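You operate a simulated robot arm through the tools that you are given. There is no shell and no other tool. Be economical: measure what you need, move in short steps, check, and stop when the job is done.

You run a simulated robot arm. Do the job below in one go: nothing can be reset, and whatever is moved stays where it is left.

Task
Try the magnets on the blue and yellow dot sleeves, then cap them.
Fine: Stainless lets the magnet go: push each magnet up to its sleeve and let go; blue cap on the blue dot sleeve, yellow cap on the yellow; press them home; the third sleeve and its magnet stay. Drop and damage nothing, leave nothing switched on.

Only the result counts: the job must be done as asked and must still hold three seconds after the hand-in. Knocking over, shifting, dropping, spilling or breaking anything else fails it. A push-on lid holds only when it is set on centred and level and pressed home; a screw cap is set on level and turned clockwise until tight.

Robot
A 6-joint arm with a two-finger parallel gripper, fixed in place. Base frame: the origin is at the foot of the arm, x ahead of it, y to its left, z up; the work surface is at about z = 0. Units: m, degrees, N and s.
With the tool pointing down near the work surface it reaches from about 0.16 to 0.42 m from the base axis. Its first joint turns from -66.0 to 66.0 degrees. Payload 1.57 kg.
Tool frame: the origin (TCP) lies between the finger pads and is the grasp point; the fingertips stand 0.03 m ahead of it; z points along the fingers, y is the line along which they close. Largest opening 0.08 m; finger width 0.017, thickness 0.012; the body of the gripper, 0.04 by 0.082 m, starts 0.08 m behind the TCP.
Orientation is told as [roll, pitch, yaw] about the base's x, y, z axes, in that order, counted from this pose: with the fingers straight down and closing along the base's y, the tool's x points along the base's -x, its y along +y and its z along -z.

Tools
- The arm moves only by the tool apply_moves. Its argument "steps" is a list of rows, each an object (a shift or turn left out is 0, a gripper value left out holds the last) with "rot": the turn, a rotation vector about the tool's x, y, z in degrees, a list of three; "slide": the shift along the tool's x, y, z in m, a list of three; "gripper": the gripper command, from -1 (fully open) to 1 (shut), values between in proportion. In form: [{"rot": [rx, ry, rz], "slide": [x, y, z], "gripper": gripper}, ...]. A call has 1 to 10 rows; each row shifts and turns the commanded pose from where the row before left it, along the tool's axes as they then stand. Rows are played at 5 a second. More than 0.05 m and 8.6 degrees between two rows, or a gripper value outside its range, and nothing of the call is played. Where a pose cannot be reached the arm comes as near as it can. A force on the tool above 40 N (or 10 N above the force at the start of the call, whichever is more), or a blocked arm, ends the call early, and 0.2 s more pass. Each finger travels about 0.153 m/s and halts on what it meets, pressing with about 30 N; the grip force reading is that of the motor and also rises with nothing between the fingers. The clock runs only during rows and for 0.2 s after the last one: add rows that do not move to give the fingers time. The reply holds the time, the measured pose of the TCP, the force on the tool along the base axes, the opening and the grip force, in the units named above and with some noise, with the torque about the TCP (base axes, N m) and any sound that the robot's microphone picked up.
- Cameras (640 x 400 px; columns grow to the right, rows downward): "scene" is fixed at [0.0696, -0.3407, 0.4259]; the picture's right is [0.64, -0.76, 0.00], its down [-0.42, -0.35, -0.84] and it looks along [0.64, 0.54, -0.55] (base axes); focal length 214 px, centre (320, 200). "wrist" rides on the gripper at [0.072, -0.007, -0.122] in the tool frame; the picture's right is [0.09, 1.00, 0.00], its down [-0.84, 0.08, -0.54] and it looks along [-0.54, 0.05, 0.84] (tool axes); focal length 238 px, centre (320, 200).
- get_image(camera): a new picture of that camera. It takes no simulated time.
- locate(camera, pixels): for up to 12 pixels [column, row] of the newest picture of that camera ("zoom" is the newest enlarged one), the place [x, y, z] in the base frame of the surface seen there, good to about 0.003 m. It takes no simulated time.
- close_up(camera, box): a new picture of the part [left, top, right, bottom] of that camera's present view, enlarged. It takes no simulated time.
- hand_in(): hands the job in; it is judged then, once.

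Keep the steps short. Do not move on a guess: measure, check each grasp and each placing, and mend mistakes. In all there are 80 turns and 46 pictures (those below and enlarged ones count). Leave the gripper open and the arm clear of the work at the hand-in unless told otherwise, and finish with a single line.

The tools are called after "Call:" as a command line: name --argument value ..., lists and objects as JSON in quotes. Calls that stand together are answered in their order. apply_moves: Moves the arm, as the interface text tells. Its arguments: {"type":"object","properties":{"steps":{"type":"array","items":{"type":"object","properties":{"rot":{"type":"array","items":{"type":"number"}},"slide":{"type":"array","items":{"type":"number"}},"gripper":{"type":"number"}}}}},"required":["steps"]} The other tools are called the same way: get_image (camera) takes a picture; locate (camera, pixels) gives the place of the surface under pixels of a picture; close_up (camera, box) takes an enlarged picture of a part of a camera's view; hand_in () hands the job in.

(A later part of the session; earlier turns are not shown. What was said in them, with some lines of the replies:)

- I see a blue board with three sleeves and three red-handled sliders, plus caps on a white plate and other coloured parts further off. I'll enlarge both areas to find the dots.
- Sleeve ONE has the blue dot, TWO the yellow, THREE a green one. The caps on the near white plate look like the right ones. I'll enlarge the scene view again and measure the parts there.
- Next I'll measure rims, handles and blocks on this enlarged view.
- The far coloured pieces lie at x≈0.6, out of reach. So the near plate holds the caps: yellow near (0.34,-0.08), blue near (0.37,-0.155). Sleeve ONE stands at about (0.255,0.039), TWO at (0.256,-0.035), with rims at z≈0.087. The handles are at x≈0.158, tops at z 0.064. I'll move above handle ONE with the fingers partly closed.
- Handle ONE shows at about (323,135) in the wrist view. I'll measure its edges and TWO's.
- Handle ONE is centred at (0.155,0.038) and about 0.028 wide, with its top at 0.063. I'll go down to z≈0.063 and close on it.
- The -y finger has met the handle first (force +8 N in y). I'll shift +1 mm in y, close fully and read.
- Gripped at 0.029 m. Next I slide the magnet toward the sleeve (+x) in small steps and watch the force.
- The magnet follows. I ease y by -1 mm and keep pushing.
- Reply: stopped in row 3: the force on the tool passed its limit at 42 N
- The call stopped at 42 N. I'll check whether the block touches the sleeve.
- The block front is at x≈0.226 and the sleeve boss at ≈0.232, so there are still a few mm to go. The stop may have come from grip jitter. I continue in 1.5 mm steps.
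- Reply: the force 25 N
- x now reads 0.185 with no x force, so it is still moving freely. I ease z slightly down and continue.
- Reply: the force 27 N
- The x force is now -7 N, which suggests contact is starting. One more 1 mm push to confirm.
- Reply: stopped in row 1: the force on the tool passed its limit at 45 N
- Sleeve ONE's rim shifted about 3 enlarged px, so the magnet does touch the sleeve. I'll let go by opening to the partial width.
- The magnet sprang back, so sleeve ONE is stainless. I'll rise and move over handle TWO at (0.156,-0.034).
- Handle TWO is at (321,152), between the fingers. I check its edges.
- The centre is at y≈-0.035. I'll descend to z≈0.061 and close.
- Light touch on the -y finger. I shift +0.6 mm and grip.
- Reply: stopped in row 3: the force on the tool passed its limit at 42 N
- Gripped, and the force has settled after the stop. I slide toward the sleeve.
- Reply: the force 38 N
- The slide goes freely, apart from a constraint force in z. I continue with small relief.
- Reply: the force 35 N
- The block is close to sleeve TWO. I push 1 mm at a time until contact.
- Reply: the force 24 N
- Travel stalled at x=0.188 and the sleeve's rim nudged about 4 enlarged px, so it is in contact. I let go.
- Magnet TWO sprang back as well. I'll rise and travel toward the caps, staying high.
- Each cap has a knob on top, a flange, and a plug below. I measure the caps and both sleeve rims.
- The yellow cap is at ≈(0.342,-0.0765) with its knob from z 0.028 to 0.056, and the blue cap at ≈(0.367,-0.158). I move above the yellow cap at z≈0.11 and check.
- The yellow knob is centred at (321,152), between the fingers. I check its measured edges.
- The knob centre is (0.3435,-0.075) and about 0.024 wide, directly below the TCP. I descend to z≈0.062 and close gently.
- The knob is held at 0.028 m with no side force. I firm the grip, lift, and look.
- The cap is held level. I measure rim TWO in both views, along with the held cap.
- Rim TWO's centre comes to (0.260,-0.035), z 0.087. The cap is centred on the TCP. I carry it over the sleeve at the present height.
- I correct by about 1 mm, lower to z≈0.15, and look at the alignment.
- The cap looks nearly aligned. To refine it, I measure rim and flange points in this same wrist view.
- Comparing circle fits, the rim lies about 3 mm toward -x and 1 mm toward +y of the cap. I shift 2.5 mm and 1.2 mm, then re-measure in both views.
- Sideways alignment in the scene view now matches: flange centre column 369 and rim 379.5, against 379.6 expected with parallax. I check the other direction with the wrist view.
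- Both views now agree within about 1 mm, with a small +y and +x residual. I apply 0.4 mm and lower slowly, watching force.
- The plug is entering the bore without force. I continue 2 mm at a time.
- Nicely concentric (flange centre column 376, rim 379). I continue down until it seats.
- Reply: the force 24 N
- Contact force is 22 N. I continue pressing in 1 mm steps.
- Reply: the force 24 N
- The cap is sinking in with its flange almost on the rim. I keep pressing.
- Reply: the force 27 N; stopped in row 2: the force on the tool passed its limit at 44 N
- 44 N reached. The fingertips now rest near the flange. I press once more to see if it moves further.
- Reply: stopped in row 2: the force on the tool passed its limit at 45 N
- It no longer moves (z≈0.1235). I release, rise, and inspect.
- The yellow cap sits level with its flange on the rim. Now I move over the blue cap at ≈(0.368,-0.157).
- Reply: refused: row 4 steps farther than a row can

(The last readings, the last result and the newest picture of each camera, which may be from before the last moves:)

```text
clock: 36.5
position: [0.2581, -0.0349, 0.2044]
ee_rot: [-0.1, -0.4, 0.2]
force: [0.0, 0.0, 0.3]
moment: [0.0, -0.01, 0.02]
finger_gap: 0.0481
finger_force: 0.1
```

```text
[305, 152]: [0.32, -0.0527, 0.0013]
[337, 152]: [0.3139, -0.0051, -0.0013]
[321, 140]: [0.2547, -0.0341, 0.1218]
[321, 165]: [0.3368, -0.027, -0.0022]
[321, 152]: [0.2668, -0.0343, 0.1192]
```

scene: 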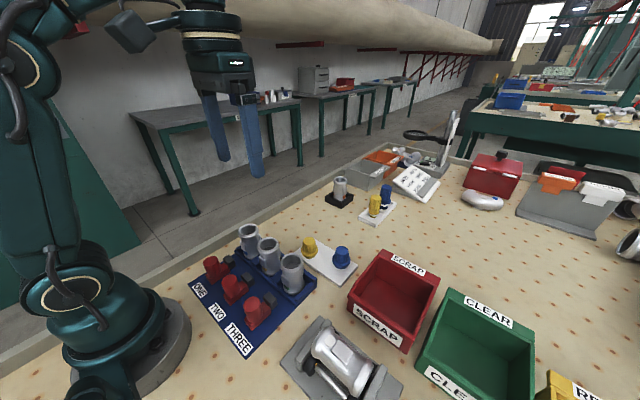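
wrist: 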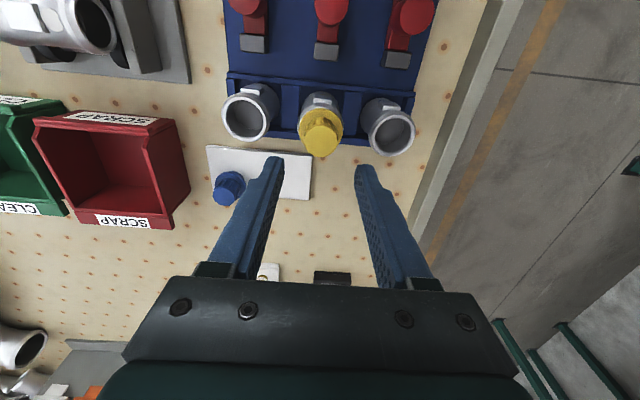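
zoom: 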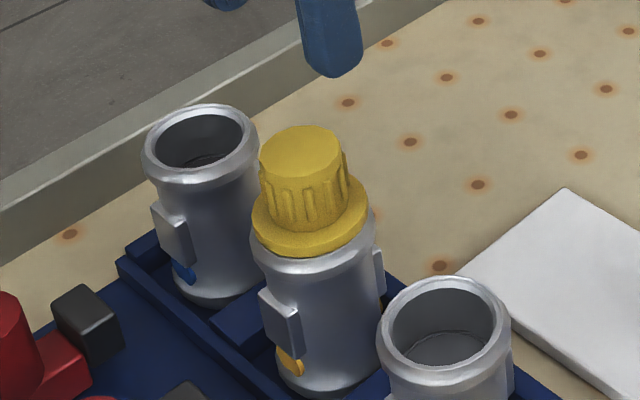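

The diagonal row was too long and nothing moved. This picture does give a clear view of rim ONE, so I measure it while I move on in smaller rows.

Call:
locate --camera "wrist" --pixels '[[369, 130], [413, 130], [392, 154], [390, 111], [376, 147], [408, 147], [228, 190], [214, 190], [242, 190], [227, 180], [227, 202]]'

Call:
apply_moves --steps '[{"slide": [-0.0275, -0.0305, 0], "gripper": -0.4}, {"slide": [-0.0275, -0.0305, 0]}, {"slide": [-0.0275, -0.0305, 0]}, {"slide": [-0.0275, -0.0305, 0]}, {"slide": [0, 0, 0.03]}, {"slide": [0, 0, 0.03]}, {"slide": [0, 0, 0.03]}, {}]'

Call:
get_image --camera "wrist"

Call:
locate --camera "wrist" --pixels '[[308, 152], [334, 152], [321, 140], [321, 165], [321, 152]]'

```text
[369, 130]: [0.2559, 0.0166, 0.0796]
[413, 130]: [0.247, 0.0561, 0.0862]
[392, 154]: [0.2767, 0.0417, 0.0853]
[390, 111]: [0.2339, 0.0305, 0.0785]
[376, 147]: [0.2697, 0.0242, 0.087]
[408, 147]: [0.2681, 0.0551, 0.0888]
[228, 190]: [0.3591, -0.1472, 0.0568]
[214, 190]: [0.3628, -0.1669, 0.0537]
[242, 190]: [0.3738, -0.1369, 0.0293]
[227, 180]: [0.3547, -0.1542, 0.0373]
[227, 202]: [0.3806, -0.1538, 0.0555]
```

```text
clock: 38.3
position: [0.342, -0.1455, 0.103]
ee_rot: [-0.3, -0.3, 0.2]
force: [0.2, 0.1, 0.7]
moment: [-0.01, 0.0, -0.02]
finger_gap: 0.0558
finger_force: 0.0
out of reach, approached as far as the arm can: row 4
```

```text
10 pictures are left
```

wrist: 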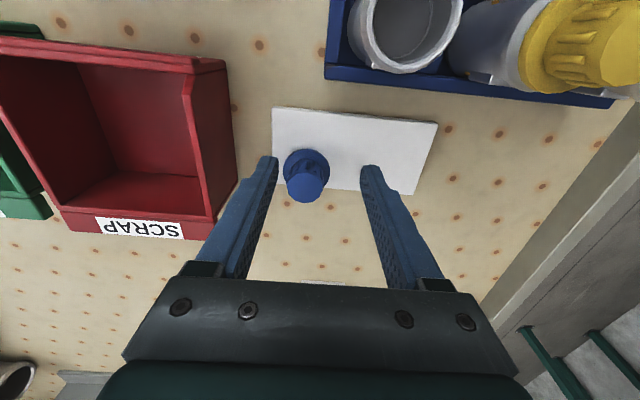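

```text
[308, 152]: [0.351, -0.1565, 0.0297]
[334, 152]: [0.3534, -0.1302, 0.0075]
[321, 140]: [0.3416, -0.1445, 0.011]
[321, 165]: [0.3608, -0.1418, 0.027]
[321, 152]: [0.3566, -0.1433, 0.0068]
```

At the old height the arm's reach ended at (0.342,-0.146); lower down it reaches further. The blue knob is at about (307,183), so I measure it.

Call:
locate --camera "wrist" --pixels '[[289, 185], [325, 185], [307, 173], [307, 200], [307, 185]]'

```text
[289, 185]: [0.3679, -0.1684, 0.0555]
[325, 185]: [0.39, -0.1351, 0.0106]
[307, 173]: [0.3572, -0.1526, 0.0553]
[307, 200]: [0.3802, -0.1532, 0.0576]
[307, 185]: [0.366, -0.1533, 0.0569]
```

The blue knob centre is ≈(0.368,-0.156). I move there at this height and check the reached pose.

Call:
apply_moves --steps '[{"slide": [-0.013, -0.005, 0]}, {"slide": [-0.013, -0.005, 0]}, {}, {}]'

Call:
get_image --camera "wrist"

Call:
locate --camera "wrist" --pixels '[[305, 152], [338, 152], [321, 140], [321, 167], [321, 152]]'

```text
clock: 39.3
position: [0.3667, -0.1549, 0.1056]
ee_rot: [-0.2, -0.3, 0.2]
force: [-0.2, 0.5, 0.0]
moment: [-0.01, -0.01, 0.01]
finger_gap: 0.0559
finger_force: 0.0
```

```text
9 pictures are left
```

wrist: 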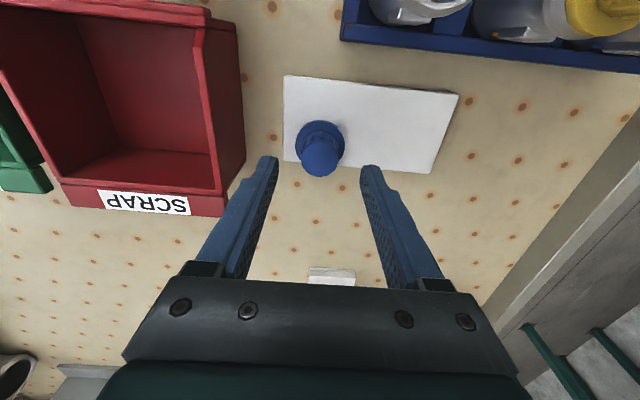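

```text
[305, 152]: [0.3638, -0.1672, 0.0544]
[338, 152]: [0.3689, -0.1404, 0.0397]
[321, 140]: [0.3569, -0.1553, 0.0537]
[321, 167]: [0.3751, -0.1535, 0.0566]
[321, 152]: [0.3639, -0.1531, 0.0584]
```

The knob is centred below (column 320, row 157, expected 159). The red bin lies about 6 cm away. I descend and close gently.

Call:
apply_moves --steps '[{"slide": [0, 0, 0.02]}, {"slide": [0, 0, 0.014]}, {"slide": [0, 0, 0.008]}, {}, {"gripper": 0.1}, {"gripper": 0.3}, {"gripper": 0.38}, {}]'

```text
clock: 41.1
position: [0.3683, -0.1534, 0.0634]
ee_rot: [-0.2, -0.3, 0.2]
force: [0.8, 0.5, -0.2]
moment: [0.01, 0.0, 0.03]
finger_gap: 0.0281
finger_force: 30.3
```

Blue cap gripped at 0.028 m. I lift it, then draw back while rising to z≈0.205.

Call:
apply_moves --steps '[{"gripper": 0.6}, {}, {"slide": [0, 0, -0.015]}, {"slide": [0, 0, -0.03]}, {"slide": [0.02, 0.015, -0.025]}, {"slide": [0.025, 0.02, -0.03]}, {"slide": [0.015, 0.02, -0.025]}, {"slide": [0, 0, -0.017]}, {}]'

Call:
close_up --camera "scene" --box '[210, 140, 350, 280]'

Call:
locate --camera "zoom" --pixels '[[160, 205], [170, 230], [190, 190]]'

```text
clock: 43.1
position: [0.3073, -0.1009, 0.2076]
ee_rot: [-0.1, -0.4, 0.2]
force: [0.0, 0.3, 0.7]
moment: [-0.02, 0.02, 0.0]
finger_gap: 0.0282
finger_force: 29.4
```

```text
2.86 times, centred on (280, 210) of scene
```

zoom: 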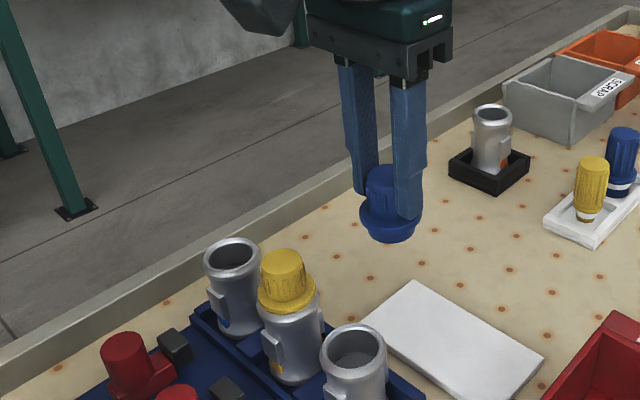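

```text
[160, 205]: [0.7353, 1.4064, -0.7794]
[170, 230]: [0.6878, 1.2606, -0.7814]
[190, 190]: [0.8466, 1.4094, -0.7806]
```

The blue cap is held level. Sleeve ONE's centre is ≈(0.2574,0.039) from several fits, including the push shift. I carry the cap there at z≈0.207, above the yellow cap's top (0.12).

Call:
apply_moves --steps '[{"slide": [0.0125, 0.035, 0]}, {"slide": [0.0125, 0.035, 0]}, {"slide": [0.0125, 0.035, 0]}, {"slide": [0.0125, 0.035, 0]}, {}, {}]'

Call:
apply_moves --steps '[{}]'

```text
clock: 44.5
position: [0.2602, 0.04, 0.2045]
ee_rot: [-0.1, -0.3, 0.1]
force: [0.1, -0.1, -0.1]
moment: [0.0, 0.03, 0.03]
finger_gap: 0.0281
finger_force: 29.4
```

```text
clock: 44.9
position: [0.2596, 0.0398, 0.2063]
ee_rot: [-0.2, -0.3, 0.2]
force: [0.7, -0.5, 0.0]
moment: [0.02, 0.01, 0.0]
finger_gap: 0.0281
finger_force: 30.2
```

I correct by 2 mm and 1 mm and lower to z≈0.150, just above the rim, then check in both views.

Call:
apply_moves --steps '[{"slide": [0.0022, -0.0009, 0.02]}, {"slide": [0, 0, 0.02]}, {"slide": [0, 0, 0.015]}, {}, {}]'

Call:
close_up --camera "scene" --box '[210, 190, 280, 250]'

Call:
close_up --camera "wrist" --box '[260, 90, 380, 190]'

```text
clock: 46.1
position: [0.2576, 0.0415, 0.1496]
ee_rot: [-0.2, -0.4, 0.2]
force: [0.1, 0.1, 0.3]
moment: [0.01, 0.05, -0.02]
finger_gap: 0.0279
finger_force: 30.3
```

```text
6.67 times, centred on (245, 220) of scene
```

zoom: 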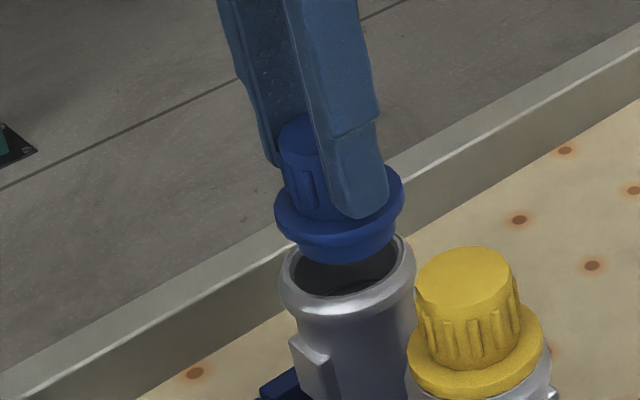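

```text
4.00 times, centred on (320, 140) of wrist
```

zoom: 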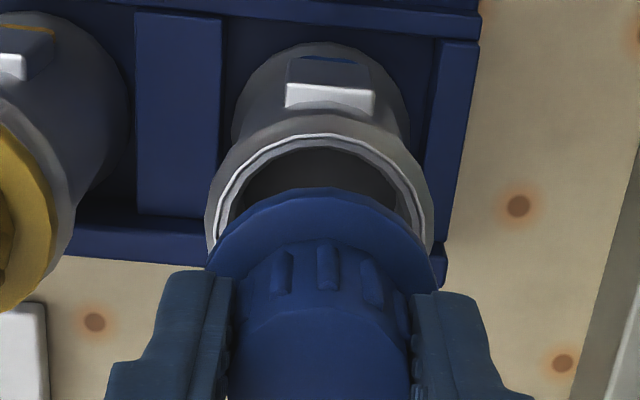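

Against the yellow case, rim ONE sits about 2.3 mm toward -x of the held cap: scene column 347 against 352 expected, and the wrist ring–flange gap is 54 rows against 36. I shift -2.3 mm in x, lower to just entering, and check.

Call:
apply_moves --steps '[{"slide": [0.0023, -0.0003, 0]}, {}, {"slide": [0, 0, 0.004]}, {"slide": [0, 0, 0.003]}, {"slide": [0, 0, 0.003]}, {}]'

Call:
close_up --camera "scene" --box '[210, 200, 270, 260]'

```text
clock: 47.5
position: [0.254, 0.039, 0.1381]
ee_rot: [-0.2, -0.3, 0.3]
force: [1.3, -0.1, 0.2]
moment: [0.0, 0.0, 0.0]
finger_gap: 0.0282
finger_force: 30.5
```

```text
6.67 times, centred on (240, 230) of scene
```

zoom: 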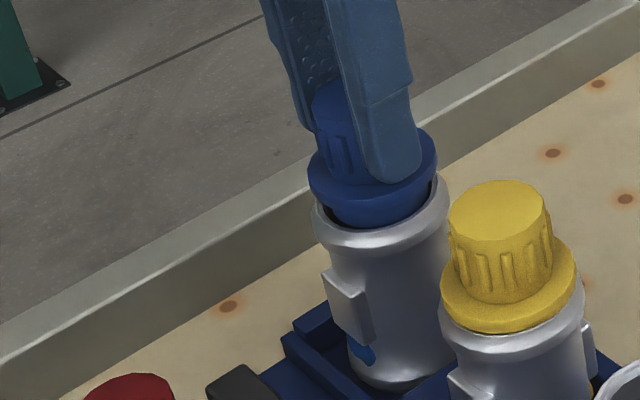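

The plug is inside the bore and concentric (flange 372.5, rim 381, expected 380). I continue down slowly.

Call:
apply_moves --steps '[{"slide": [0, 0, 0.002]}, {"slide": [0, 0, 0.002]}, {"slide": [0, 0, 0.002]}, {"slide": [0, 0, 0.0015]}, {}]'

```text
clock: 48.7
position: [0.2547, 0.0406, 0.1327]
ee_rot: [-0.2, -0.3, 0.1]
force: [0.2, 0.1, -0.1]
moment: [-0.04, 0.01, 0.0]
finger_gap: 0.0281
finger_force: 30.3
```

No force yet. I go on in 1.5 mm steps.

Call:
apply_moves --steps '[{"slide": [0, 0, 0.0015]}, {"slide": [0, 0, 0.0015]}, {"slide": [0, 0, 0.001]}, {}]'

```text
clock: 49.7
position: [0.2554, 0.04, 0.129]
ee_rot: [-0.2, -0.4, 0.3]
force: [-9.1, 2.3, 25.9]
moment: [0.39, 0.32, 0.06]
finger_gap: 0.0281
finger_force: 30.2
```

Contact at 26 N, the same height as for yellow. I press on in 1 mm steps.

Call:
apply_moves --steps '[{"slide": [0.0003, 0, 0.001]}, {"slide": [0, 0, 0.001]}, {}]'

Call:
close_up --camera "scene" --box '[210, 200, 270, 260]'

```text
clock: 50.5
position: [0.2552, 0.0386, 0.1271]
ee_rot: [-0.2, -0.5, 0.3]
force: [0.2, 1.8, 22.1]
moment: [0.34, -0.19, 0.0]
finger_gap: 0.0284
finger_force: 30.4
```

```text
6.67 times, centred on (240, 230) of scene
```

zoom: 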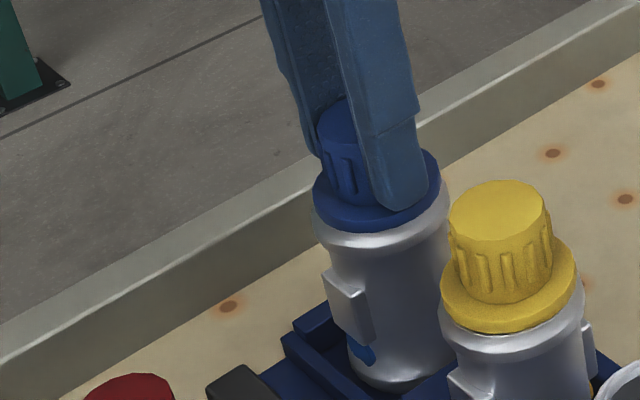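

It is going in level. I keep pressing until the stop.

Call:
apply_moves --steps '[{"slide": [0, 0, 0.001]}, {"slide": [0, 0, 0.001]}, {"slide": [0, 0, 0.001]}, {"slide": [0, 0, 0.001]}, {}]'

```text
clock: 51.5
position: [0.2545, 0.0389, 0.1246]
ee_rot: [-0.2, -0.4, 0.1]
force: [-1.7, 0.4, 3.9]
moment: [0.07, 0.05, -0.01]
finger_gap: 0.0286
finger_force: 29.9
stopped in row 4: the force on the tool passed its limit at 43 N (the readings are from after the stop); the commanded pose is now the measured one
```

Call:
apply_moves --steps '[{"slide": [0, 0, 0.001]}, {"slide": [0, 0, 0.001]}, {"slide": [0, 0, 0.001]}, {"slide": [0, 0, 0.001]}, {}]'

```text
clock: 52.0
position: [0.2557, 0.0394, 0.1237]
ee_rot: [0.0, -0.6, 0.2]
force: [-1.2, 1.2, 4.5]
moment: [0.05, 0.11, 0.02]
finger_gap: 0.0285
finger_force: 29.9
stopped in row 2: the force on the tool passed its limit at 46 N (the readings are from after the stop); the commanded pose is now the measured one
```

It stopped hard at z≈0.1237, the same as yellow. I release, rise, and inspect both.

Call:
apply_moves --steps '[{"slide": [0, 0, -0.0005], "gripper": 0.1}, {"gripper": -0.1}, {"gripper": -0.2}, {}, {"slide": [0, 0, -0.02]}, {"slide": [0, 0, -0.03]}, {"slide": [0, 0, -0.03]}, {"slide": [0, 0, -0.03]}, {}]'

Call:
close_up --camera "scene" --box '[210, 200, 290, 270]'

Call:
locate --camera "zoom" --pixels '[[255, 130], [285, 135], [270, 120], [355, 200], [385, 195], [370, 180]]'

```text
clock: 54.0
position: [0.2545, 0.0414, 0.2368]
ee_rot: [-0.2, -0.5, 0.2]
force: [-0.3, 0.7, 0.4]
moment: [0.01, -0.01, -0.02]
finger_gap: 0.048
finger_force: 0.0
```

```text
5.71 times, centred on (250, 235) of scene
```

zoom: 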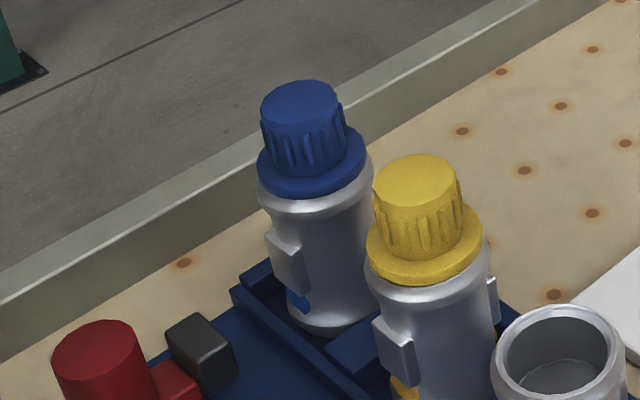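

```text
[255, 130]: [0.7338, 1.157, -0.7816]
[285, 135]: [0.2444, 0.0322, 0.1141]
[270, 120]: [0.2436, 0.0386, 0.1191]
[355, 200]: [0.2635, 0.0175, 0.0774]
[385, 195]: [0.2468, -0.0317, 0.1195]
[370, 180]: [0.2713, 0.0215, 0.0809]
```

Both caps are level and at the same height (tops at ≈0.12). I open the gripper fully and take one overall check picture.

Call:
apply_moves --steps '[{"slide": [0, 0, -0.02], "gripper": -1}, {"slide": [0, -0.02, -0.02]}, {}, {}]'

Call:
get_image --camera "scene"

```text
clock: 55.0
position: [0.2548, 0.021, 0.2755]
ee_rot: [-0.2, -0.6, 0.2]
force: [0.4, -0.4, 0.0]
moment: [-0.03, -0.01, 0.03]
finger_gap: 0.0801
finger_force: 0.0
```

```text
2 pictures are left
```

scene: 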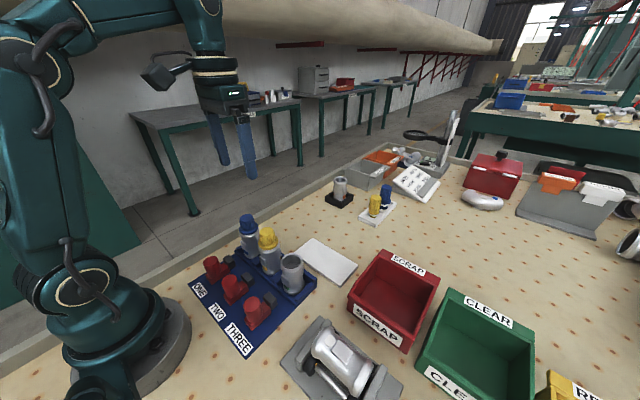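

Everything else stands where it was, the magnets are back, the caps are on, and the arm is clear, so I hand in.

Call:
hand_in

```text
The job is handed in.
```

Both magnets were pushed up to their sleeves and sprang back when let go; the blue and yellow caps are pressed home on their matching sleeves, and the third sleeve and its magnet were not touched.
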